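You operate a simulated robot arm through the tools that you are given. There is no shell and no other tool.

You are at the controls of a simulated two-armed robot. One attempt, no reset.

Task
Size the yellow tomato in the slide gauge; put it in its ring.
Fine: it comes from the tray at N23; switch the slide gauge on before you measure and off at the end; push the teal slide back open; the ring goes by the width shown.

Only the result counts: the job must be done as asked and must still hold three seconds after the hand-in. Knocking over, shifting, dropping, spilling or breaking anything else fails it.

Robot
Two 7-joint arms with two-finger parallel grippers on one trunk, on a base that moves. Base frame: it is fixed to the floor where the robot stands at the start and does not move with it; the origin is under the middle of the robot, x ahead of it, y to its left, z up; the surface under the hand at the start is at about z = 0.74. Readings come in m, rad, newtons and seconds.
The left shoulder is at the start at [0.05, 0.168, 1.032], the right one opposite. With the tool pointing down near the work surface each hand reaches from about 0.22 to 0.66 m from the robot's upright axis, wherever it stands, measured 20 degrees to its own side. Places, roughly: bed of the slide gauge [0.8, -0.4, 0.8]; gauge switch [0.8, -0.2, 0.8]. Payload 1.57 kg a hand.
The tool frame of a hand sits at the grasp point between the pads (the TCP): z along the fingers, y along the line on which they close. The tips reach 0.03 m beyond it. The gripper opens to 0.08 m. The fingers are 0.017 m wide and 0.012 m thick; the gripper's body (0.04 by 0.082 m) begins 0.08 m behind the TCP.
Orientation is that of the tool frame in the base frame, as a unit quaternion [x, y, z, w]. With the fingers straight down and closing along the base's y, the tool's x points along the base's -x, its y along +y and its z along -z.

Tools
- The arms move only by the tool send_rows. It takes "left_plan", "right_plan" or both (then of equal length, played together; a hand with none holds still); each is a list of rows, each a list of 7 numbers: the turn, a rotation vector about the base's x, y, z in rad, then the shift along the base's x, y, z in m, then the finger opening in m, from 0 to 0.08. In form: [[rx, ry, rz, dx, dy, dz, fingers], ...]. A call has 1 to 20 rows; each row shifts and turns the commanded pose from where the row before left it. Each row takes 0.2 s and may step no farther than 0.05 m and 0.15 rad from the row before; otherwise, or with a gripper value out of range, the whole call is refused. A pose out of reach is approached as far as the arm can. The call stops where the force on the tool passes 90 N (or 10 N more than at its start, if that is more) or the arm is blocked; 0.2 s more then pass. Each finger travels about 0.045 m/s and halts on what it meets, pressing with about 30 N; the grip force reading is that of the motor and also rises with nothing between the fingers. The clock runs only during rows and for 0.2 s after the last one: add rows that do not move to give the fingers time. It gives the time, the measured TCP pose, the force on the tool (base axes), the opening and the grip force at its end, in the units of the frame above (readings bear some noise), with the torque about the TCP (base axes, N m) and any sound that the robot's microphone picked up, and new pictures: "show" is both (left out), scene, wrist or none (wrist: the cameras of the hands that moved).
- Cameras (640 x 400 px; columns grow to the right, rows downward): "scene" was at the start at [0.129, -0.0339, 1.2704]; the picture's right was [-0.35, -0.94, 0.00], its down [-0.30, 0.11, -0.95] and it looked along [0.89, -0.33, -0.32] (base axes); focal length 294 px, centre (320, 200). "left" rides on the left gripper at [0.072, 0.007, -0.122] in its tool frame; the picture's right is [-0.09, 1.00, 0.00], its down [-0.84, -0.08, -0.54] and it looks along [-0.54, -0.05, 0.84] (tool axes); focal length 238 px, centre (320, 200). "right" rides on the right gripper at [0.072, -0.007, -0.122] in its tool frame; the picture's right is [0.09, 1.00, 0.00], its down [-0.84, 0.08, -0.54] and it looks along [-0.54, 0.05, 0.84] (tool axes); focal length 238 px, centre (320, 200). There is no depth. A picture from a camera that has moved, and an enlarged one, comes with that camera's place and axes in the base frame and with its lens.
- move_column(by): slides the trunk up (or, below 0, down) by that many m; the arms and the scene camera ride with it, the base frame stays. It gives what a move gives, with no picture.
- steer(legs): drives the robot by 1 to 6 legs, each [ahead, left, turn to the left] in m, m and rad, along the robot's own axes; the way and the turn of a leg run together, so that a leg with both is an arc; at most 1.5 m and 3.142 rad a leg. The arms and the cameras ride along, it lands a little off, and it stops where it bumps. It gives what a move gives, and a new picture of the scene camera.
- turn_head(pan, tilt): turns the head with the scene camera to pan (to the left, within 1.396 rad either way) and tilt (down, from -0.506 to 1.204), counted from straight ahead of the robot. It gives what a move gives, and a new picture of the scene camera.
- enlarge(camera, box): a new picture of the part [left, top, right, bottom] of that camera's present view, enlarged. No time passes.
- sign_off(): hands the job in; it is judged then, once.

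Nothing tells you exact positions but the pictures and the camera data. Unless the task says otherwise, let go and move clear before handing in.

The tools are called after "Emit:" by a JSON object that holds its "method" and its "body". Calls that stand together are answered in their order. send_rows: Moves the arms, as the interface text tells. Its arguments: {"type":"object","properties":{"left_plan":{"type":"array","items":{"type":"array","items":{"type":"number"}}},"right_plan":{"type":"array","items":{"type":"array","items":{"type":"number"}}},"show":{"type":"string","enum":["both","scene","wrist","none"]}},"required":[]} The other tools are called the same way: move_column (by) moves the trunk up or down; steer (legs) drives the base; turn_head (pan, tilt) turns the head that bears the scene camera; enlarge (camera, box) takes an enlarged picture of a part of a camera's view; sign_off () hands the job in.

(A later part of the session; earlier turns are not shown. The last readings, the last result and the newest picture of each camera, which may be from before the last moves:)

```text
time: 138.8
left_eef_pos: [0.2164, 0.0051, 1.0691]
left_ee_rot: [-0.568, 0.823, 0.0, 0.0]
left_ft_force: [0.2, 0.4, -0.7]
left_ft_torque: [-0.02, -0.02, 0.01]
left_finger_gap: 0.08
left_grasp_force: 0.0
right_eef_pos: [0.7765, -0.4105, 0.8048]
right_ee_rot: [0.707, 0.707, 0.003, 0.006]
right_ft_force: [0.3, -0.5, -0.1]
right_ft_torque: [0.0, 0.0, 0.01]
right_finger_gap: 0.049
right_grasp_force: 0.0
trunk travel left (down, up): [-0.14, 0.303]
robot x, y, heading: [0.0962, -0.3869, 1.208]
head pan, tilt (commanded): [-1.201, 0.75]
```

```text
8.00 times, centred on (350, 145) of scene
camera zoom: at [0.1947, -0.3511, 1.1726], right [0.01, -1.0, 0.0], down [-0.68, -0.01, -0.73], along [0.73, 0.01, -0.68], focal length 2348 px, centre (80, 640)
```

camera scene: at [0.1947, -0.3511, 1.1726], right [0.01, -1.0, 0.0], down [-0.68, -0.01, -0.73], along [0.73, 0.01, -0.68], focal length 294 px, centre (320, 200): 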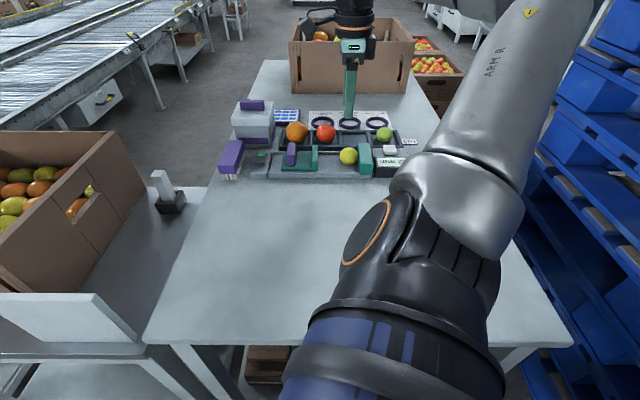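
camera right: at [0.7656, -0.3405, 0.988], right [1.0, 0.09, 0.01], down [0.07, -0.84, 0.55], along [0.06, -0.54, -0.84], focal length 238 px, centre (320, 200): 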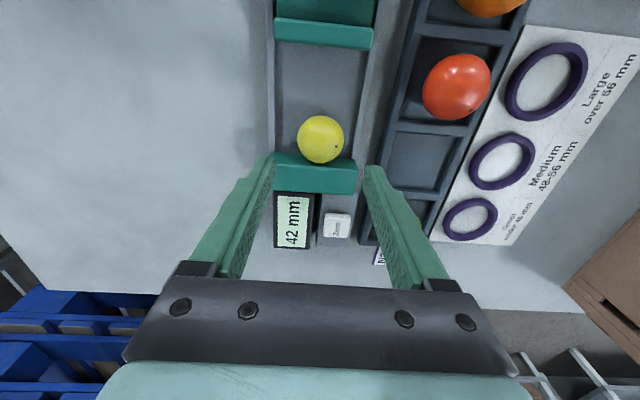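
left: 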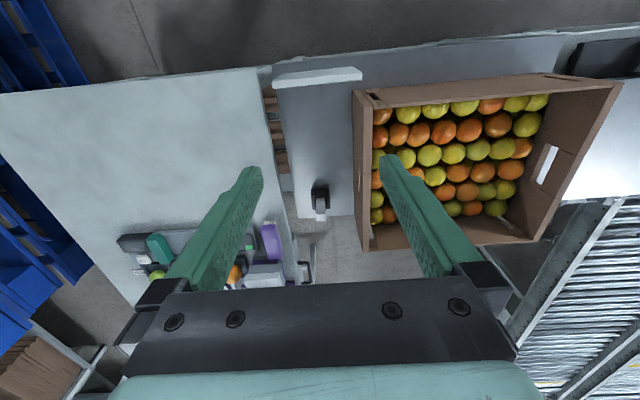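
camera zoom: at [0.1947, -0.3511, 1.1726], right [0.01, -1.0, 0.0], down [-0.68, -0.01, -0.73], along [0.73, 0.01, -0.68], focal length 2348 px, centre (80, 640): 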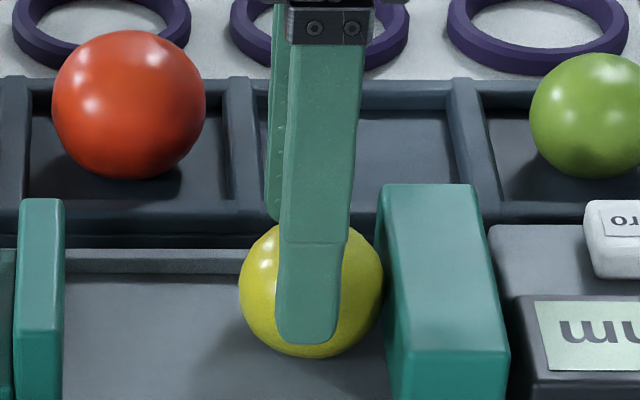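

Centred. Now 7 mm deeper with the fingers inside the rails.

Emit:
{"method": "send_rows", "body": {"right_plan": [[0, 0, 0, 0, 0, -0.003, 0.049], [0, 0, 0, 0, 0, -0.002, 0.049], [0, 0, 0, 0, 0, -0.002, 0.049], [0, 0, 0, 0, 0, 0, 0.049]], "show": "none"}}

Emit:
{"method": "enlarge", "body": {"camera": "scene", "box": [310, 120, 390, 170]}}

```text
time: 139.8
left_eef_pos: [0.2163, 0.0048, 1.0694]
left_ee_rot: [-0.569, 0.822, 0.001, 0.0]
left_ft_force: [-0.2, -0.1, 0.3]
left_ft_torque: [-0.01, 0.0, 0.02]
left_finger_gap: 0.08
left_grasp_force: 0.1
right_eef_pos: [0.7764, -0.4108, 0.7984]
right_ee_rot: [0.707, 0.707, 0.003, 0.006]
right_ft_force: [0.5, -0.4, -0.9]
right_ft_torque: [0.03, 0.01, 0.01]
right_finger_gap: 0.049
right_grasp_force: 0.1
trunk travel left (down, up): [-0.14, 0.303]
robot x, y, heading: [0.0955, -0.39, 1.211]
head pan, tilt (commanded): [-1.201, 0.75]
```

```text
8.00 times, centred on (350, 145) of scene
camera zoom: at [0.1947, -0.3511, 1.1726], right [0.01, -1.0, 0.0], down [-0.68, -0.01, -0.73], along [0.73, 0.01, -0.68], focal length 2348 px, centre (80, 640)
```

zoom: 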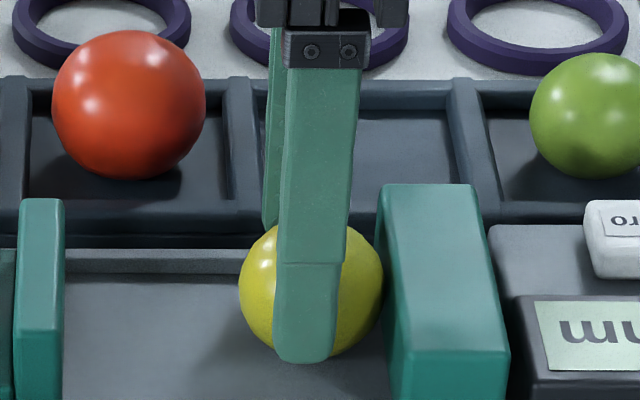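

Emit:
{"method": "send_rows", "body": {"right_plan": [[0, 0, 0, 0, 0, 0, 0.045], [0, 0, 0, 0, 0, 0, 0.042], [0, 0, 0, 0, 0, 0, 0.0395], [0, 0, 0, 0, 0, 0, 0.0395], [0, 0, 0, 0, 0, 0, 0.0395]], "show": "none"}}

```text
time: 141.0
left_eef_pos: [0.2159, 0.0038, 1.0699]
left_ee_rot: [-0.569, 0.822, 0.001, 0.0]
left_ft_force: [-0.6, 0.0, 0.3]
left_ft_torque: [-0.01, 0.02, -0.02]
left_finger_gap: 0.0801
left_grasp_force: 0.0
right_eef_pos: [0.7759, -0.4097, 0.7982]
right_ee_rot: [0.706, 0.708, 0.004, 0.007]
right_ft_force: [0.0, -0.5, 0.4]
right_ft_torque: [0.02, -0.01, 0.02]
right_finger_gap: 0.0429
right_grasp_force: 16.2
trunk travel left (down, up): [-0.14, 0.303]
robot x, y, heading: [0.0939, -0.3904, 1.205]
head pan, tilt (commanded): [-1.201, 0.75]
```

Gripped at 42.9 mm, across the full width this time. I lift slowly.

Emit:
{"method": "send_rows", "body": {"right_plan": [[0, 0, 0, 0, 0.001, 0.004, 0.039], [0, 0, 0, 0, 0.002, 0.008, 0.039], [0, 0, 0, 0, 0.003, 0.012, 0.039], [0, 0, 0, 0, 0.003, 0.016, 0.039], [0, 0, 0, 0, 0, 0.02, 0.039], [0, 0, 0, 0, 0, 0.02, 0.039], [0, 0, 0, 0, 0, 0, 0.039]], "show": "wrist"}}

Emit:
{"method": "enlarge", "body": {"camera": "scene", "box": [260, 90, 420, 190]}}

```text
time: 142.6
left_eef_pos: [0.2167, 0.0051, 1.0706]
left_ee_rot: [-0.569, 0.823, 0.001, 0.0]
left_ft_force: [-0.3, 0.1, -0.1]
left_ft_torque: [-0.01, -0.01, -0.02]
left_finger_gap: 0.0799
left_grasp_force: 0.1
right_eef_pos: [0.7771, -0.4007, 0.8776]
right_ee_rot: [0.707, 0.707, 0.004, 0.006]
right_ft_force: [0.3, -0.9, -0.4]
right_ft_torque: [-0.01, 0.0, 0.02]
right_finger_gap: 0.043
right_grasp_force: 16.2
trunk travel left (down, up): [-0.14, 0.303]
robot x, y, heading: [0.0986, -0.39, 1.204]
head pan, tilt (commanded): [-1.201, 0.75]
camera right: at [0.7684, -0.3287, 0.9994], right [1.0, 0.09, 0.01], down [0.07, -0.84, 0.55], along [0.06, -0.54, -0.84], focal length 238 px, centre (320, 200)
```

right: 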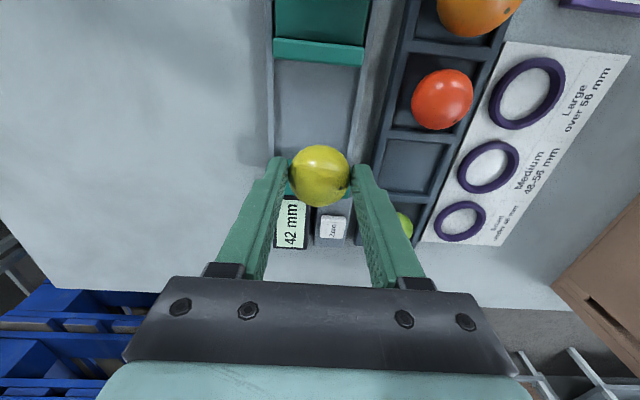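

```text
4.00 times, centred on (340, 140) of scene
camera zoom: at [0.1948, -0.3511, 1.1726], right [0.01, -1.0, 0.0], down [-0.68, -0.01, -0.73], along [0.73, 0.01, -0.68], focal length 1174 px, centre (240, 440)
```

zoom: 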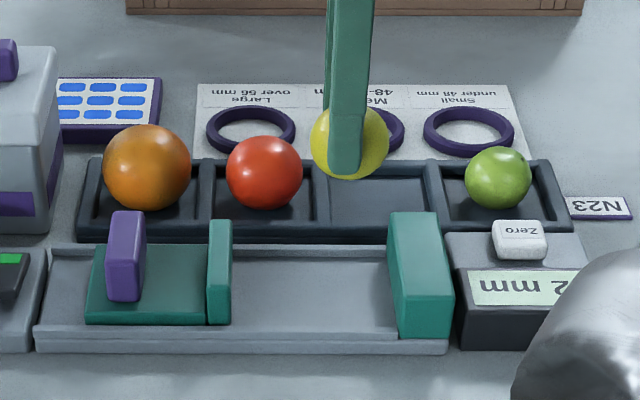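

Held. I raise it and turn the hand back to closing along y.

Emit:
{"method": "send_rows", "body": {"right_plan": [[0, 0, 0, 0, 0, 0.03, 0.039], [0, 0, 0, -0.02, 0, 0.02, 0.039], [0, 0, 0.1428, 0, 0, 0, 0.039], [0, 0, 0.1428, 0, 0, 0, 0.039], [0, 0, 0.1428, 0, 0, 0, 0.039], [0, 0, 0.1428, 0, 0, 0, 0.039], [0, 0, 0.1428, 0, 0, 0, 0.039], [0, 0, 0.1428, 0, 0, 0, 0.039], [0, 0, 0.1428, 0, 0, 0, 0.039], [0, 0, 0.1428, 0, 0, 0, 0.039], [0, 0, 0.1428, 0, 0, 0, 0.039], [0, 0, 0.1428, 0, 0, 0, 0.039], [0, 0, 0.1428, 0, 0, 0, 0.039], [0, 0, 0, 0, 0, 0, 0.039]], "show": "wrist"}}

Emit:
{"method": "enlarge", "body": {"camera": "scene", "box": [300, 90, 420, 165]}}

```text
time: 145.6
left_eef_pos: [0.2169, 0.0051, 1.0696]
left_ee_rot: [-0.569, 0.823, 0.0, 0.0]
left_ft_force: [-0.2, -0.3, 0.5]
left_ft_torque: [0.0, -0.02, -0.02]
left_finger_gap: 0.0799
left_grasp_force: 0.0
right_eef_pos: [0.758, -0.4011, 0.9291]
right_ee_rot: [-0.001, 1.0, 0.007, 0.0]
right_ft_force: [-0.5, 0.4, -1.7]
right_ft_torque: [0.01, 0.01, 0.0]
right_finger_gap: 0.0428
right_grasp_force: 16.2
trunk travel left (down, up): [-0.14, 0.303]
robot x, y, heading: [0.0975, -0.3869, 1.206]
head pan, tilt (commanded): [-1.201, 0.75]
camera right: at [0.685, -0.4087, 1.0494], right [-0.09, 1.0, 0.01], down [0.84, 0.07, 0.55], along [0.54, 0.06, -0.84], focal length 238 px, centre (320, 200)
```

right: 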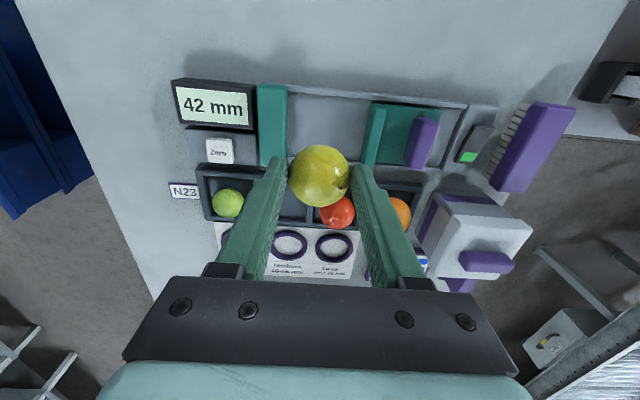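

```text
5.33 times, centred on (360, 128) of scene
camera zoom: at [0.1948, -0.3511, 1.1726], right [0.01, -1.0, 0.0], down [-0.68, -0.01, -0.73], along [0.73, 0.01, -0.68], focal length 1565 px, centre (107, 587)
```

zoom: 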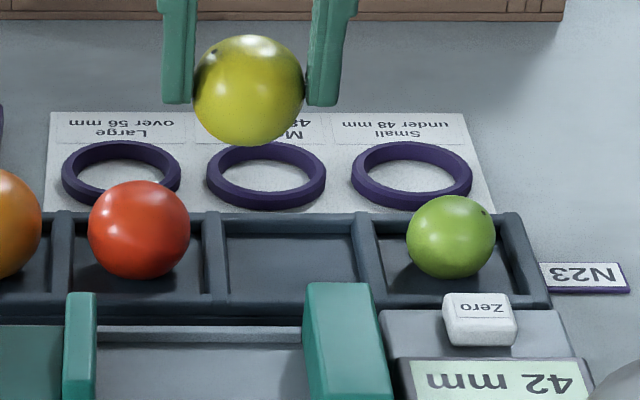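

Held well with the display still showing 42 mm. The Small ring lies at about y = -0.512; I shift the base 0.10 m along the table so that the shoulder lines up with it.

Emit:
{"method": "steer", "body": {"legs": [[-0.0945, -0.033, 0.0]]}}

Emit:
{"method": "turn_head", "body": {"pan": -1.15, "tilt": 0.75}}

```text
time: 146.7
left_eef_pos: [0.2141, -0.096, 1.0691]
left_ee_rot: [-0.569, 0.822, 0.001, 0.0]
left_ft_force: [0.2, -0.3, 0.2]
left_ft_torque: [-0.03, -0.03, 0.01]
left_finger_gap: 0.0801
left_grasp_force: 0.1
right_eef_pos: [0.7558, -0.5, 0.9277]
right_ee_rot: [-0.001, 1.0, 0.007, 0.002]
right_ft_force: [0.3, 0.1, -0.6]
right_ft_torque: [-0.01, 0.02, 0.01]
right_finger_gap: 0.0426
right_grasp_force: 16.2
trunk travel left (down, up): [-0.14, 0.303]
robot x, y, heading: [0.093, -0.4899, 1.204]
head pan, tilt (commanded): [-1.201, 0.75]
camera scene: at [0.1924, -0.4511, 1.1726], right [0.01, -1.0, 0.0], down [-0.68, 0.0, -0.73], along [0.73, 0.01, -0.68], focal length 294 px, centre (320, 200)
```

scene: 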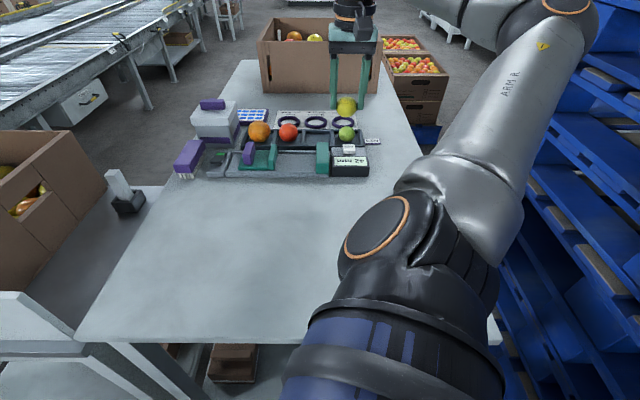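

```text
time: 147.3
left_eef_pos: [0.2145, -0.0957, 1.0722]
left_ee_rot: [-0.568, 0.823, 0.001, 0.0]
left_ft_force: [-0.3, 0.9, -0.4]
left_ft_torque: [0.0, -0.02, 0.0]
left_finger_gap: 0.08
left_grasp_force: 0.0
right_eef_pos: [0.7538, -0.5008, 0.9273]
right_ee_rot: [0.0, 1.0, 0.007, 0.001]
right_ft_force: [1.3, 0.2, 0.3]
right_ft_torque: [0.02, 0.03, 0.05]
right_finger_gap: 0.0429
right_grasp_force: 15.5
trunk travel left (down, up): [-0.14, 0.303]
robot x, y, heading: [0.0954, -0.4887, 1.213]
head pan, tilt (commanded): [-1.15, 0.75]
camera scene: at [0.1922, -0.4467, 1.1726], right [0.06, -1.0, 0.0], down [-0.68, -0.04, -0.73], along [0.73, 0.04, -0.68], focal length 294 px, centre (320, 200)
```

scene: 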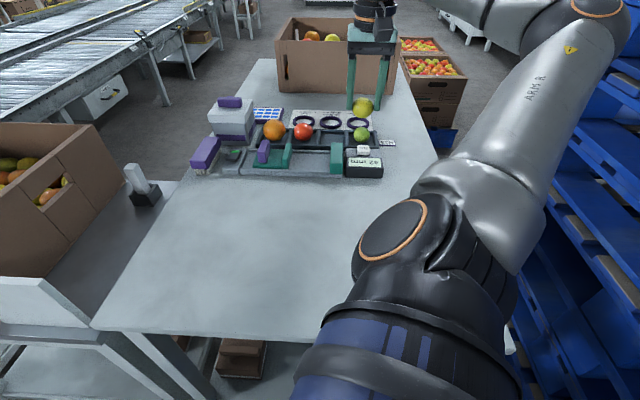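

Base shifted. I now bring the hand beside the ring to see the Small ring clearly with the wrist camera.

Emit:
{"method": "send_rows", "body": {"right_plan": [[0, -0.133, 0, 0.03, 0.028, 0, 0.039], [0, -0.133, 0, 0.03, 0.028, 0, 0.039], [0, -0.133, 0, 0.03, 0.028, 0, 0.039], [0, 0, 0, 0.02, 0.01, 0, 0.039], [0, 0, 0, 0, 0, 0, 0.039]], "show": "wrist"}}

Emit:
{"method": "enlarge", "body": {"camera": "right", "box": [120, 100, 320, 225]}}

Emit:
{"method": "enlarge", "body": {"camera": "scene", "box": [280, 90, 400, 165]}}

```text
time: 148.6
left_eef_pos: [0.2138, -0.0962, 1.0686]
left_ee_rot: [-0.568, 0.823, 0.0, 0.0]
left_ft_force: [1.0, -0.1, 0.5]
left_ft_torque: [0.01, 0.0, -0.04]
left_finger_gap: 0.0802
left_grasp_force: 0.1
right_eef_pos: [0.8647, -0.4068, 0.9285]
right_ee_rot: [-0.002, 0.98, 0.008, 0.199]
right_ft_force: [0.6, -0.3, -0.3]
right_ft_torque: [-0.02, 0.01, -0.01]
right_finger_gap: 0.0428
right_grasp_force: 15.6
trunk travel left (down, up): [-0.14, 0.303]
robot x, y, heading: [0.0919, -0.4897, 1.207]
head pan, tilt (commanded): [-1.15, 0.75]
camera right: at [0.7506, -0.4154, 1.0122], right [-0.09, 1.0, -0.02], down [0.56, 0.07, 0.83], along [0.83, 0.06, -0.56], focal length 238 px, centre (320, 200)
```

right: 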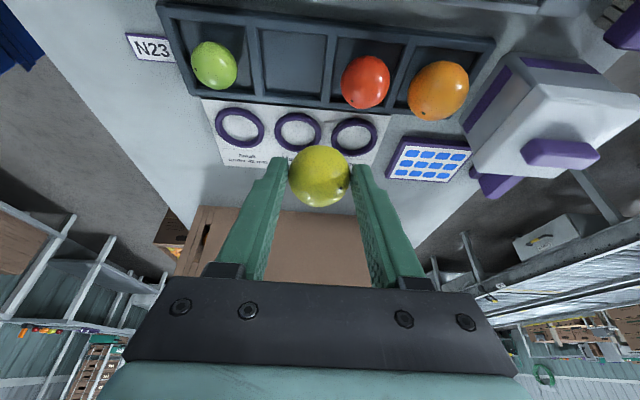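

```text
3.20 times, centred on (220, 162) of right
camera zoom: at [0.7506, -0.4154, 1.0122], right [-0.09, 1.0, -0.02], down [0.56, 0.07, 0.83], along [0.83, 0.06, -0.56], focal length 763 px, centre (640, 320)
```

zoom: 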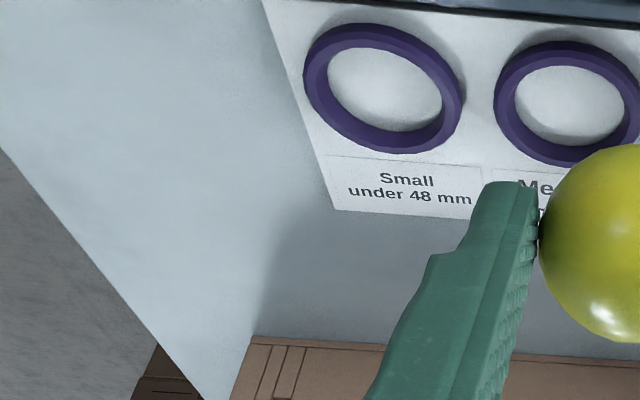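

```text
5.33 times, centred on (340, 128) of scene
camera zoom: at [0.1923, -0.4467, 1.1726], right [0.06, -1.0, 0.0], down [-0.68, -0.04, -0.73], along [0.73, 0.04, -0.68], focal length 1565 px, centre (213, 587)
```

zoom: 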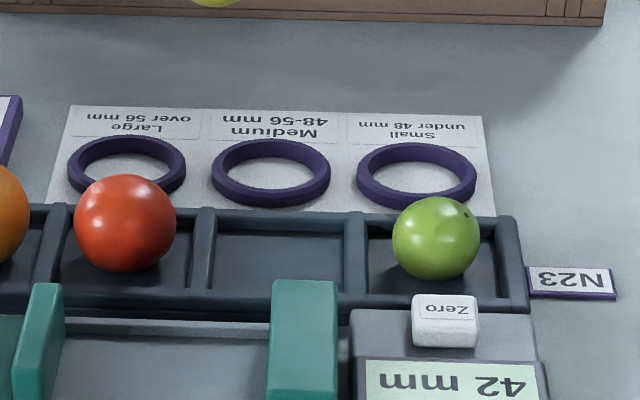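

I can see the Small ring: centre about (0.978, -0.512), inner width about 50 mm. Let me check how the tomato sits in the fingers before placing it.

Emit:
{"method": "enlarge", "body": {"camera": "right", "box": [260, 130, 380, 205]}}

Emit:
{"method": "enlarge", "body": {"camera": "scene", "box": [280, 60, 400, 135]}}

```text
5.33 times, centred on (320, 168) of right
camera zoom: at [0.7506, -0.4154, 1.0122], right [-0.09, 1.0, -0.02], down [0.56, 0.07, 0.83], along [0.83, 0.06, -0.56], focal length 1271 px, centre (320, 373)
```

zoom: 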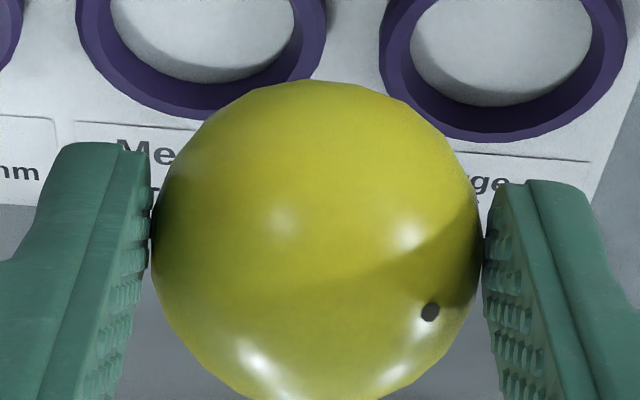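

```text
5.33 times, centred on (340, 98) of scene
camera zoom: at [0.1923, -0.4467, 1.1726], right [0.06, -1.0, 0.0], down [-0.68, -0.04, -0.73], along [0.73, 0.04, -0.68], focal length 1565 px, centre (213, 747)
```

zoom: 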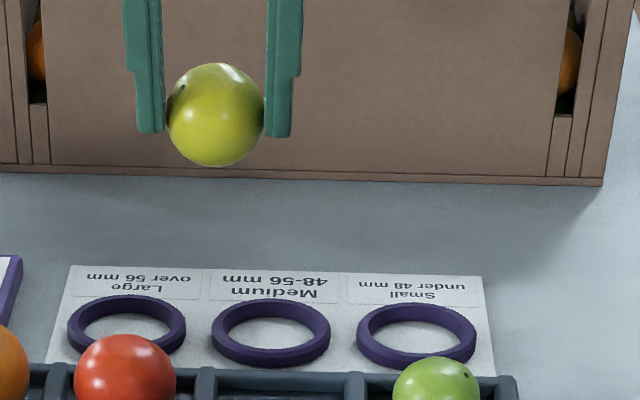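

The tomato is well held, about 24 mm ahead of the TCP. I bring it over the Small ring with the tool tilted about 43° outward.

Emit:
{"method": "send_rows", "body": {"right_plan": [[0, -0.117, 0, 0.02, -0.035, -0.005, 0.039], [0, -0.117, 0, 0.02, -0.035, -0.005, 0.039], [0, -0.116, 0, 0.02, -0.035, -0.005, 0.039], [0, 0, 0, 0.018, 0, -0.03, 0.039], [0, 0, 0, 0.018, 0, -0.03, 0.039], [0, 0, 0, 0, 0, 0, 0.039]], "show": "both"}}

Emit:
{"method": "enlarge", "body": {"camera": "right", "box": [200, 0, 440, 150]}}

Emit:
{"method": "enlarge", "body": {"camera": "scene", "box": [300, 90, 420, 165]}}

```text
time: 149.9
left_eef_pos: [0.2148, -0.096, 1.0693]
left_ee_rot: [-0.569, 0.823, -0.001, 0.0]
left_ft_force: [-0.6, -1.1, -0.4]
left_ft_torque: [-0.02, 0.01, -0.02]
left_finger_gap: 0.0799
left_grasp_force: 0.1
right_eef_pos: [0.9618, -0.5116, 0.8539]
right_ee_rot: [-0.002, 0.93, 0.007, 0.367]
right_ft_force: [0.4, 0.3, 0.1]
right_ft_torque: [0.06, 0.02, 0.01]
right_finger_gap: 0.0429
right_grasp_force: 15.8
trunk travel left (down, up): [-0.14, 0.303]
robot x, y, heading: [0.0942, -0.4854, 1.208]
head pan, tilt (commanded): [-1.15, 0.75]
camera scene: at [0.1923, -0.4467, 1.1726], right [0.06, -1.0, 0.0], down [-0.68, -0.04, -0.73], along [0.73, 0.04, -0.68], focal length 294 px, centre (320, 200)
camera right: at [0.8258, -0.5198, 0.8935], right [-0.08, 1.0, -0.05], down [0.24, 0.07, 0.97], along [0.97, 0.06, -0.24], focal length 238 px, centre (320, 200)
```

scene: 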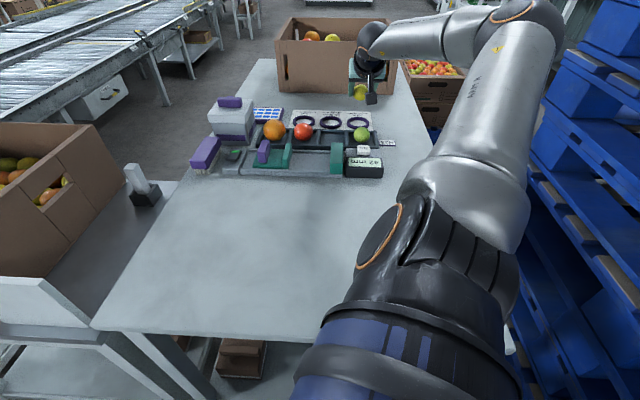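
right: 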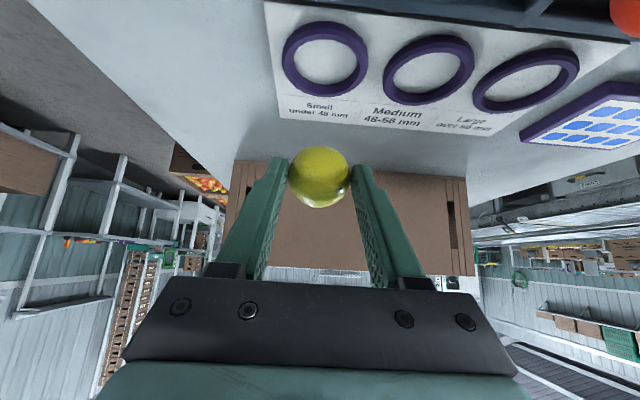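

```text
2.67 times, centred on (320, 75) of right
camera zoom: at [0.8258, -0.5198, 0.8935], right [-0.08, 1.0, -0.05], down [0.24, 0.07, 0.97], along [0.97, 0.06, -0.24], focal length 636 px, centre (320, 533)
```

zoom: 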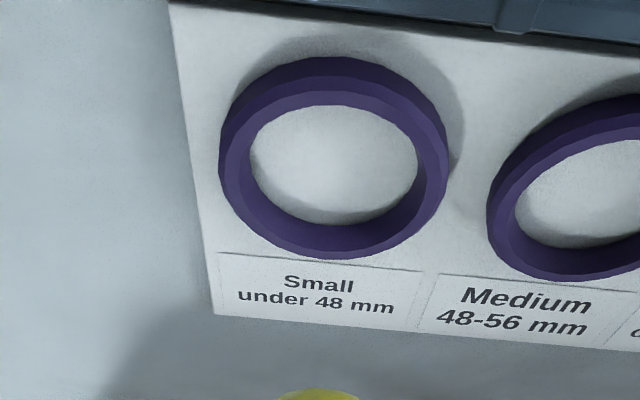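

```text
5.33 times, centred on (360, 128) of scene
camera zoom: at [0.1923, -0.4467, 1.1726], right [0.06, -1.0, 0.0], down [-0.68, -0.04, -0.73], along [0.73, 0.04, -0.68], focal length 1565 px, centre (107, 587)
```

zoom: 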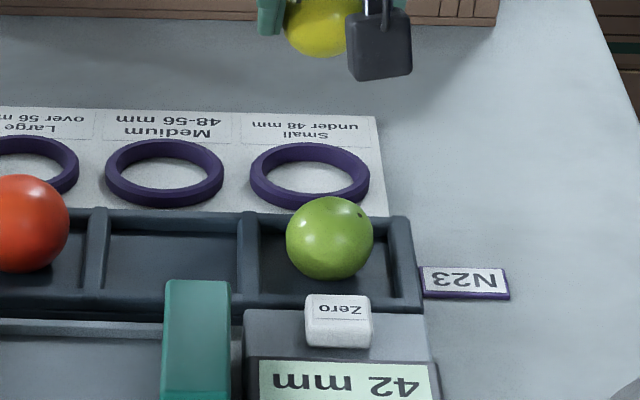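

The wrist view puts the tomato directly above the Small ring's centre (within about 1 mm). I lower it straight down in steps.

Emit:
{"method": "send_rows", "body": {"right_plan": [[0, 0, 0, 0, -0.0005, -0.02, 0.039], [0, 0, 0, 0, 0, -0.02, 0.039], [0, 0, 0, 0, 0, 0, 0.039]], "show": "wrist"}}

Emit:
{"method": "enlarge", "body": {"camera": "right", "box": [200, 0, 440, 150]}}

Emit:
{"method": "enlarge", "body": {"camera": "scene", "box": [300, 80, 420, 155]}}

```text
time: 150.8
left_eef_pos: [0.2146, -0.0955, 1.0709]
left_ee_rot: [-0.569, 0.823, 0.0, -0.001]
left_ft_force: [-0.5, 0.5, 0.0]
left_ft_torque: [0.02, 0.0, 0.0]
left_finger_gap: 0.0802
left_grasp_force: 0.0
right_eef_pos: [0.9622, -0.5127, 0.8135]
right_ee_rot: [-0.003, 0.93, 0.007, 0.367]
right_ft_force: [0.3, -1.2, 0.5]
right_ft_torque: [0.02, 0.0, -0.04]
right_finger_gap: 0.0429
right_grasp_force: 15.8
trunk travel left (down, up): [-0.14, 0.303]
robot x, y, heading: [0.0961, -0.4915, 1.205]
head pan, tilt (commanded): [-1.15, 0.75]
camera right: at [0.8253, -0.5203, 0.8531], right [-0.08, 1.0, -0.05], down [0.24, 0.07, 0.97], along [0.97, 0.06, -0.24], focal length 238 px, centre (320, 200)
```

right: 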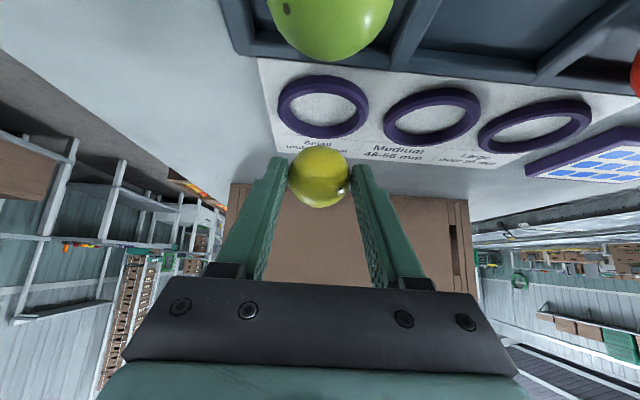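

```text
2.67 times, centred on (320, 75) of right
camera zoom: at [0.8253, -0.5203, 0.8531], right [-0.08, 1.0, -0.05], down [0.24, 0.07, 0.97], along [0.97, 0.06, -0.24], focal length 636 px, centre (320, 533)
```

zoom: 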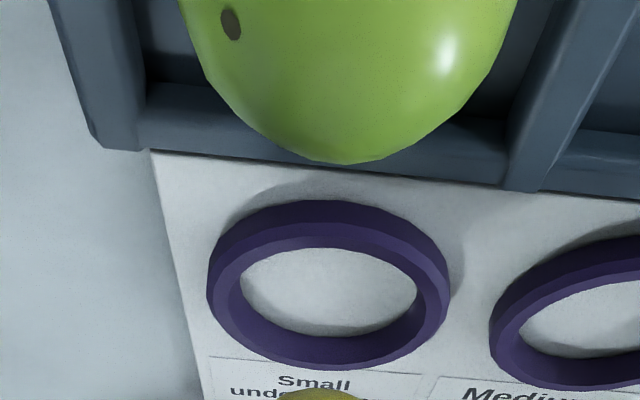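

```text
5.33 times, centred on (360, 118) of scene
camera zoom: at [0.1923, -0.4467, 1.1726], right [0.06, -1.0, 0.0], down [-0.68, -0.04, -0.73], along [0.73, 0.04, -0.68], focal length 1565 px, centre (107, 640)
```

zoom: 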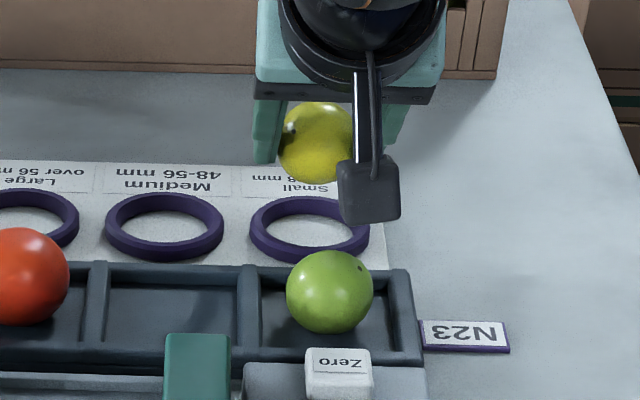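

The tomato remains over the ring's centre; the table surface there comes out at about z = 0.744. I continue down to just above it.

Emit:
{"method": "send_rows", "body": {"right_plan": [[0, 0, 0, -0.001, 0, -0.014, 0.039], [0, 0, 0, -0.001, 0, -0.008, 0.039], [0, 0, 0, 0, 0, 0, 0.039]], "show": "wrist"}}

Emit:
{"method": "enlarge", "body": {"camera": "right", "box": [200, 50, 440, 200]}}

Emit:
{"method": "enlarge", "body": {"camera": "scene", "box": [320, 90, 400, 140]}}

```text
time: 151.6
left_eef_pos: [0.2134, -0.0952, 1.0688]
left_ee_rot: [-0.568, 0.823, 0.0, 0.0]
left_ft_force: [-0.5, 0.4, 0.4]
left_ft_torque: [0.02, -0.02, -0.04]
left_finger_gap: 0.0801
left_grasp_force: 0.2
right_eef_pos: [0.9591, -0.5116, 0.791]
right_ee_rot: [-0.002, 0.93, 0.007, 0.368]
right_ft_force: [-0.7, 0.0, -0.8]
right_ft_torque: [-0.01, 0.02, -0.02]
right_finger_gap: 0.0429
right_grasp_force: 15.9
trunk travel left (down, up): [-0.14, 0.303]
robot x, y, heading: [0.0977, -0.4893, 1.207]
head pan, tilt (commanded): [-1.15, 0.75]
camera right: at [0.8228, -0.5199, 0.8306], right [-0.08, 1.0, -0.05], down [0.24, 0.07, 0.97], along [0.97, 0.06, -0.24], focal length 238 px, centre (320, 200)
```

right: 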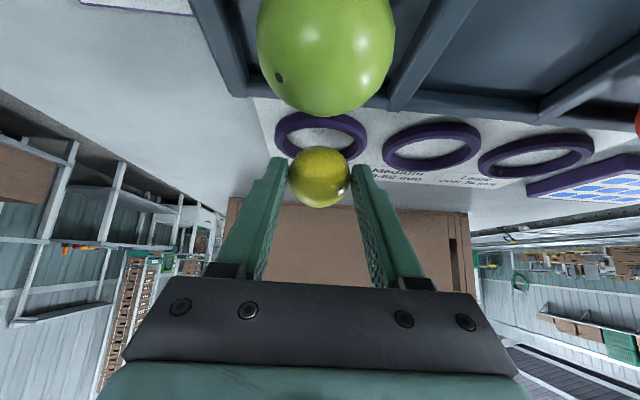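

```text
2.67 times, centred on (320, 125) of right
camera zoom: at [0.8228, -0.5199, 0.8306], right [-0.08, 1.0, -0.05], down [0.24, 0.07, 0.97], along [0.97, 0.06, -0.24], focal length 636 px, centre (320, 400)
```

zoom: 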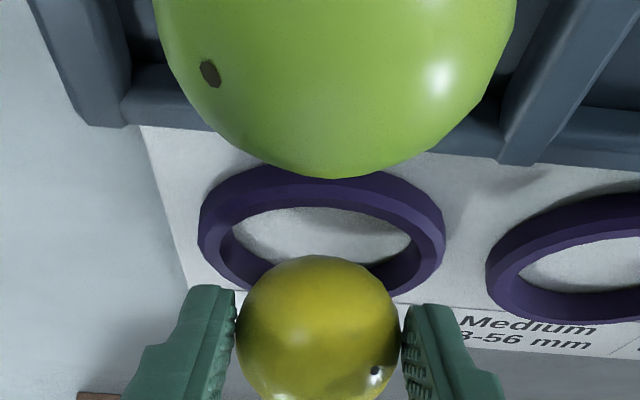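

```text
8.00 times, centred on (360, 115) of scene
camera zoom: at [0.1922, -0.4467, 1.1726], right [0.06, -1.0, 0.0], down [-0.68, -0.04, -0.73], along [0.73, 0.04, -0.68], focal length 2348 px, centre (0, 880)
```

zoom: 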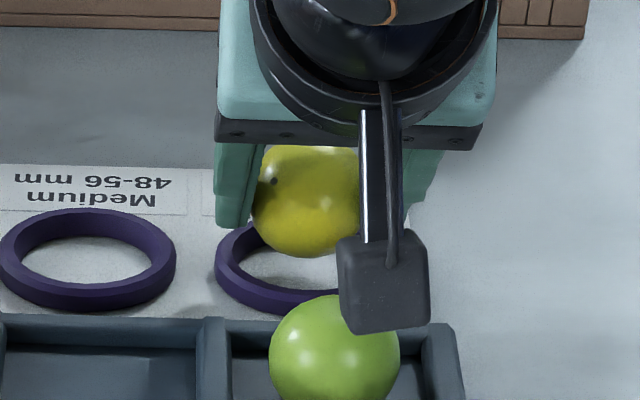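

Aligned with the ring. I go down the last few millimetres, feeling for contact.

Emit:
{"method": "send_rows", "body": {"right_plan": [[0, 0, 0, -0.001, 0, -0.003, 0.039], [0, 0, 0, 0, 0, -0.002, 0.039], [0, 0, 0, 0, 0, 0, 0.039]], "show": "none"}}

Emit:
{"method": "enlarge", "body": {"camera": "right", "box": [200, 50, 440, 200]}}

Emit:
{"method": "enlarge", "body": {"camera": "scene", "box": [320, 90, 400, 140]}}

```text
time: 152.3
left_eef_pos: [0.2146, -0.0955, 1.0695]
left_ee_rot: [-0.568, 0.823, 0.0, 0.0]
left_ft_force: [0.2, -0.4, -0.3]
left_ft_torque: [-0.01, -0.01, 0.05]
left_finger_gap: 0.0801
left_grasp_force: 0.2
right_eef_pos: [0.9569, -0.5114, 0.7852]
right_ee_rot: [-0.002, 0.93, 0.007, 0.368]
right_ft_force: [0.4, -0.7, 0.2]
right_ft_torque: [0.01, -0.01, -0.01]
right_finger_gap: 0.0428
right_grasp_force: 15.6
trunk travel left (down, up): [-0.14, 0.303]
robot x, y, heading: [0.094, -0.4886, 1.207]
head pan, tilt (commanded): [-1.15, 0.75]
```

```text
2.67 times, centred on (320, 125) of right
camera zoom: at [0.8213, -0.5199, 0.826], right [-0.08, 1.0, -0.05], down [0.24, 0.07, 0.97], along [0.97, 0.06, -0.24], focal length 636 px, centre (320, 400)
```

zoom: 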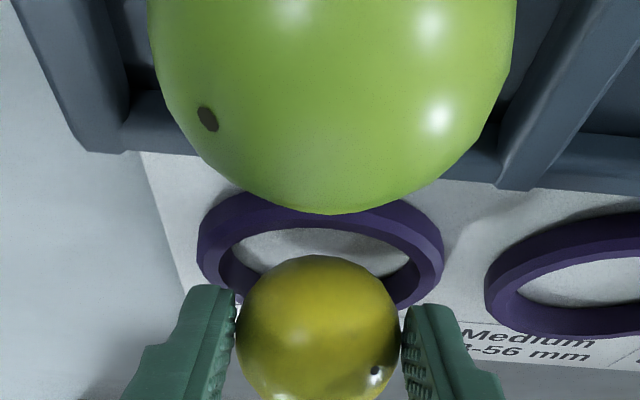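

```text
8.00 times, centred on (360, 115) of scene
camera zoom: at [0.1923, -0.4467, 1.1726], right [0.06, -1.0, 0.0], down [-0.68, -0.04, -0.73], along [0.73, 0.04, -0.68], focal length 2348 px, centre (0, 880)
```

zoom: 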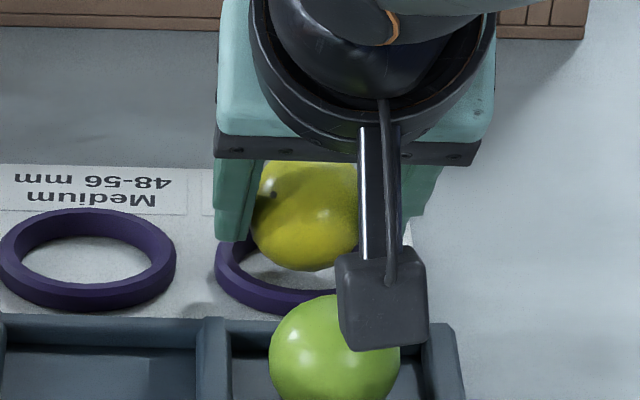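

The views suggest the tomato is a few millimetres past the centre in x; I shift it back 3 mm and lower slightly, then open.

Emit:
{"method": "send_rows", "body": {"right_plan": [[0, 0, 0, -0.003, 0, -0.001, 0.039], [0, 0, 0, 0, 0, -0.001, 0.039], [0, 0, 0, 0, 0, 0, 0.039]], "show": "none"}}

Emit:
{"method": "enlarge", "body": {"camera": "scene", "box": [320, 90, 400, 140]}}

```text
time: 153.2
left_eef_pos: [0.2133, -0.0957, 1.0695]
left_ee_rot: [-0.569, 0.822, 0.0, 0.0]
left_ft_force: [-0.2, -0.1, -0.5]
left_ft_torque: [0.01, 0.02, 0.02]
left_finger_gap: 0.0799
left_grasp_force: 0.0
right_eef_pos: [0.9545, -0.5114, 0.7854]
right_ee_rot: [-0.002, 0.93, 0.007, 0.367]
right_ft_force: [-0.5, 0.4, -0.9]
right_ft_torque: [0.01, 0.01, 0.02]
right_finger_gap: 0.0425
right_grasp_force: 15.8
trunk travel left (down, up): [-0.14, 0.303]
robot x, y, heading: [0.094, -0.4856, 1.208]
head pan, tilt (commanded): [-1.15, 0.75]
```

```text
8.00 times, centred on (360, 115) of scene
camera zoom: at [0.1923, -0.4467, 1.1726], right [0.06, -1.0, 0.0], down [-0.68, -0.04, -0.73], along [0.73, 0.04, -0.68], focal length 2348 px, centre (0, 880)
```

zoom: 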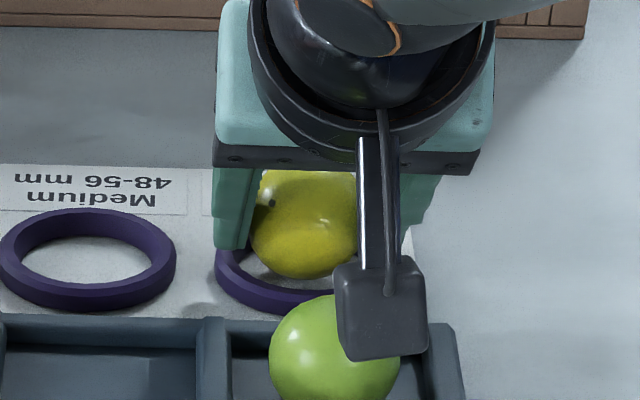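

Emit:
{"method": "send_rows", "body": {"right_plan": [[0, 0, 0, 0, 0, -0.0015, 0.039], [0, 0, 0, 0, 0, -0.0015, 0.039], [0, 0, 0, 0, 0, 0, 0.039]], "show": "none"}}

```text
time: 153.9
left_eef_pos: [0.2143, -0.0953, 1.0688]
left_ee_rot: [-0.568, 0.823, 0.0, 0.0]
left_ft_force: [-0.1, -0.2, 0.9]
left_ft_torque: [-0.03, 0.03, -0.02]
left_finger_gap: 0.0799
left_grasp_force: 0.0
right_eef_pos: [0.955, -0.5109, 0.783]
right_ee_rot: [-0.002, 0.93, 0.007, 0.368]
right_ft_force: [0.0, -0.3, 0.4]
right_ft_torque: [-0.01, -0.01, -0.03]
right_finger_gap: 0.0428
right_grasp_force: 16.0
trunk travel left (down, up): [-0.14, 0.303]
robot x, y, heading: [0.0934, -0.4896, 1.214]
head pan, tilt (commanded): [-1.15, 0.75]
```

Emit:
{"method": "send_rows", "body": {"right_plan": [[0, 0, 0, 0, 0, -0.001, 0.039], [0, 0, 0, 0, 0, -0.001, 0.039], [0, 0, 0, 0, 0, 0, 0.039]], "show": "wrist"}}

Emit:
{"method": "enlarge", "body": {"camera": "right", "box": [200, 80, 440, 230]}}

Emit:
{"method": "enlarge", "body": {"camera": "scene", "box": [320, 90, 400, 140]}}

```text
time: 154.8
left_eef_pos: [0.2131, -0.0954, 1.0713]
left_ee_rot: [-0.569, 0.822, -0.001, 0.0]
left_ft_force: [1.2, 0.4, 0.0]
left_ft_torque: [-0.03, 0.03, 0.01]
left_finger_gap: 0.08
left_grasp_force: 0.1
right_eef_pos: [0.9549, -0.5106, 0.7813]
right_ee_rot: [-0.002, 0.93, 0.007, 0.368]
right_ft_force: [-0.3, 0.3, 8.3]
right_ft_torque: [0.01, -0.12, 0.0]
right_finger_gap: 0.0428
right_grasp_force: 15.9
trunk travel left (down, up): [-0.14, 0.303]
robot x, y, heading: [0.0944, -0.4878, 1.209]
head pan, tilt (commanded): [-1.15, 0.75]
camera right: at [0.8188, -0.5198, 0.8202], right [-0.08, 1.0, -0.05], down [0.24, 0.07, 0.97], along [0.97, 0.06, -0.24], focal length 238 px, centre (320, 200)
```

right: 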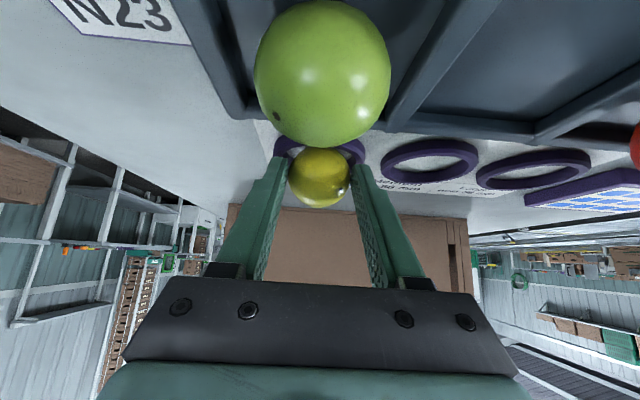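

```text
2.67 times, centred on (320, 155) of right
camera zoom: at [0.8188, -0.5198, 0.8202], right [-0.08, 1.0, -0.05], down [0.24, 0.07, 0.97], along [0.97, 0.06, -0.24], focal length 636 px, centre (320, 320)
```

zoom: 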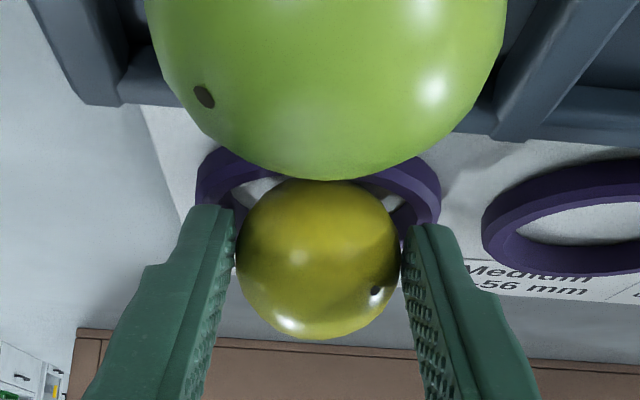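

```text
8.00 times, centred on (360, 115) of scene
camera zoom: at [0.1913, -0.4466, 1.1728], right [0.06, -1.0, 0.0], down [-0.68, -0.04, -0.73], along [0.73, 0.04, -0.68], focal length 2348 px, centre (0, 880)
```

zoom: 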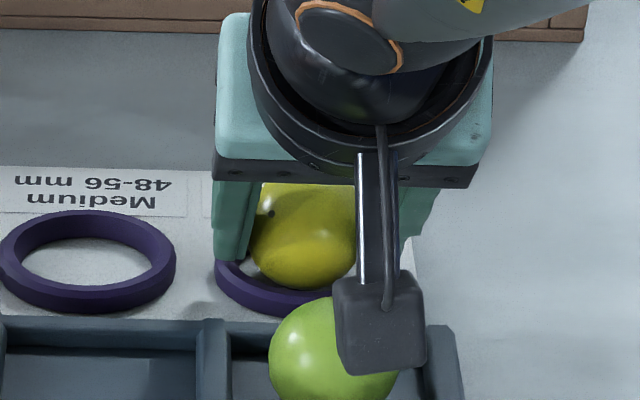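

Contact at 8 N: the tomato is down (or the tips are on the ring's rim). I raise 2 mm so nothing presses, and open slowly.

Emit:
{"method": "send_rows", "body": {"right_plan": [[0, 0, 0, 0, 0, 0.0025, 0.039], [0, 0, 0, 0, 0, 0, 0.039], [0, 0, 0, 0, 0, 0, 0.042], [0, 0, 0, 0, 0, 0, 0.043], [0, 0, 0, 0, 0, 0, 0.044], [0, 0, 0, 0, 0, 0, 0.046], [0, 0, 0, 0, 0, 0, 0.05], [0, 0, 0, 0, 0, 0, 0.055], [0, 0, 0, 0, 0, 0, 0.058], [0, 0, 0, 0, 0, 0, 0.058]], "show": "wrist"}}

Emit:
{"method": "enlarge", "body": {"camera": "right", "box": [200, 80, 440, 230]}}

Emit:
{"method": "enlarge", "body": {"camera": "scene", "box": [320, 90, 400, 140]}}

```text
time: 156.9
left_eef_pos: [0.2142, -0.0954, 1.0693]
left_ee_rot: [-0.568, 0.823, 0.0, 0.0]
left_ft_force: [0.2, 0.1, 0.2]
left_ft_torque: [-0.07, -0.01, 0.0]
left_finger_gap: 0.0803
left_grasp_force: 0.0
right_eef_pos: [0.955, -0.5106, 0.7813]
right_ee_rot: [-0.002, 0.93, 0.006, 0.368]
right_ft_force: [0.3, 0.1, -0.3]
right_ft_torque: [-0.01, 0.0, 0.0]
right_finger_gap: 0.058
right_grasp_force: 0.0
trunk travel left (down, up): [-0.14, 0.303]
robot x, y, heading: [0.089, -0.4881, 1.206]
head pan, tilt (commanded): [-1.15, 0.75]
camera right: at [0.8187, -0.52, 0.8209], right [-0.08, 1.0, -0.05], down [0.24, 0.07, 0.97], along [0.97, 0.06, -0.24], focal length 238 px, centre (320, 200)
```

right: 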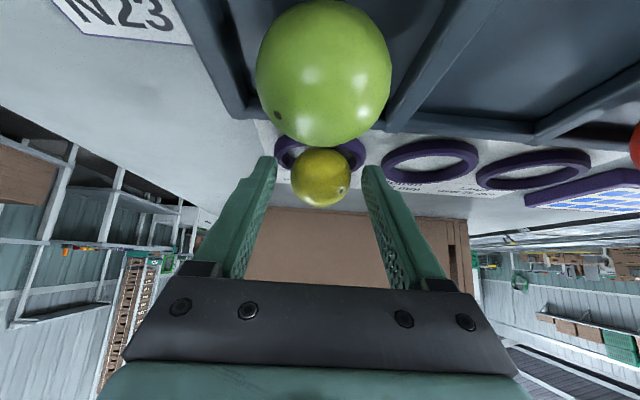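

```text
2.67 times, centred on (320, 155) of right
camera zoom: at [0.8187, -0.52, 0.8209], right [-0.08, 1.0, -0.05], down [0.24, 0.07, 0.97], along [0.97, 0.06, -0.24], focal length 636 px, centre (320, 320)
```

zoom: 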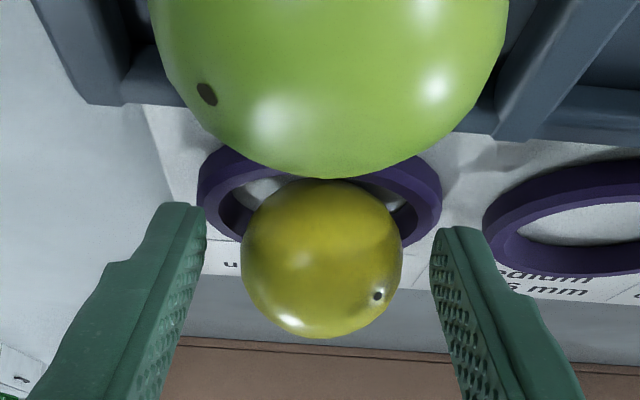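

```text
8.00 times, centred on (360, 115) of scene
camera zoom: at [0.1922, -0.4467, 1.1726], right [0.06, -1.0, 0.0], down [-0.68, -0.04, -0.73], along [0.73, 0.04, -0.68], focal length 2348 px, centre (0, 880)
```

zoom: 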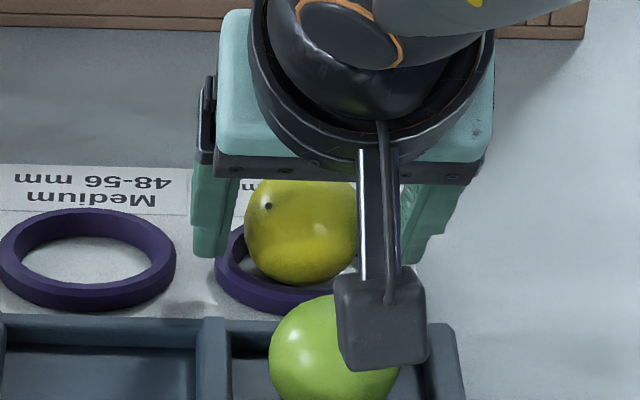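

Released: the tomato rests inside the Small ring. I retreat up and back, straight along the fingers.

Emit:
{"method": "send_rows", "body": {"right_plan": [[0, 0, 0, -0.006, 0, 0.012, 0.058], [0, 0, 0, -0.012, 0, 0.02, 0.058], [0, 0, 0, -0.02, 0, 0.03, 0.058], [0, 0, 0, -0.02, 0, 0.03, 0.058], [0, 0, 0, 0, 0, 0, 0.058]], "show": "both"}}

Emit:
{"method": "enlarge", "body": {"camera": "right", "box": [200, 0, 440, 150]}}

Emit:
{"method": "enlarge", "body": {"camera": "scene", "box": [300, 90, 420, 165]}}

```text
time: 158.2
left_eef_pos: [0.2146, -0.0954, 1.0694]
left_ee_rot: [-0.568, 0.823, 0.0, 0.0]
left_ft_force: [0.3, -0.1, 0.5]
left_ft_torque: [0.02, 0.0, -0.01]
left_finger_gap: 0.0799
left_grasp_force: 0.1
right_eef_pos: [0.896, -0.5103, 0.8755]
right_ee_rot: [-0.002, 0.93, 0.006, 0.367]
right_ft_force: [0.3, -0.1, 0.5]
right_ft_torque: [0.03, -0.01, 0.01]
right_finger_gap: 0.058
right_grasp_force: 0.1
trunk travel left (down, up): [-0.14, 0.303]
robot x, y, heading: [0.09, -0.4861, 1.205]
head pan, tilt (commanded): [-1.15, 0.75]
camera scene: at [0.1922, -0.4467, 1.1726], right [0.06, -1.0, 0.0], down [-0.68, -0.04, -0.73], along [0.73, 0.04, -0.68], focal length 294 px, centre (320, 200)
camera right: at [0.7609, -0.5189, 0.9148], right [-0.08, 1.0, -0.05], down [0.24, 0.07, 0.97], along [0.97, 0.06, -0.25], focal length 238 px, centre (320, 200)
```

scene: 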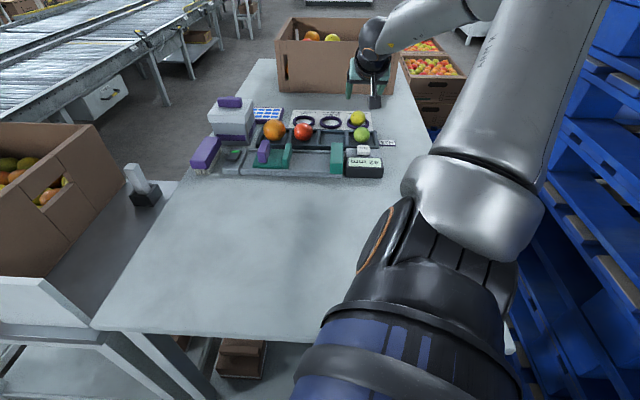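
right: 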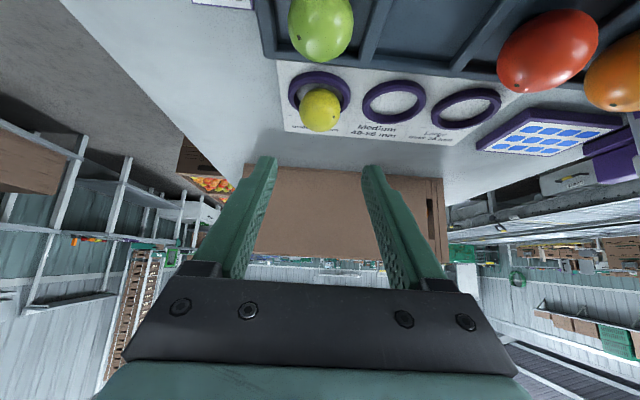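

```text
2.67 times, centred on (320, 75) of right
camera zoom: at [0.7609, -0.5189, 0.9148], right [-0.08, 1.0, -0.05], down [0.24, 0.07, 0.97], along [0.97, 0.06, -0.25], focal length 636 px, centre (320, 533)
```

zoom: 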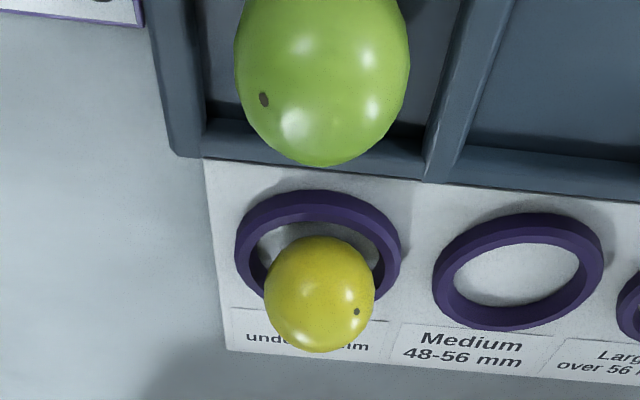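

```text
5.33 times, centred on (360, 128) of scene
camera zoom: at [0.1922, -0.4467, 1.1726], right [0.06, -1.0, 0.0], down [-0.68, -0.04, -0.73], along [0.73, 0.04, -0.68], focal length 1565 px, centre (107, 587)
```

zoom: 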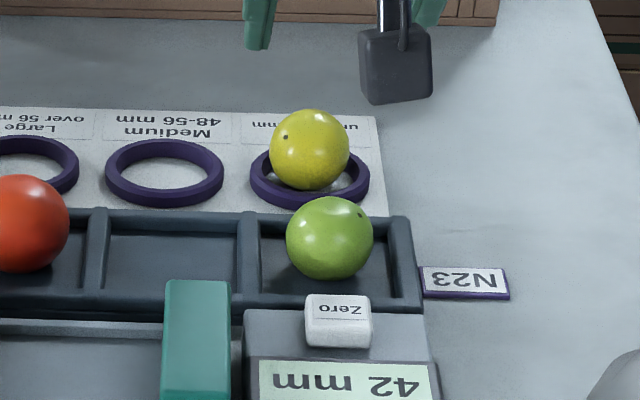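

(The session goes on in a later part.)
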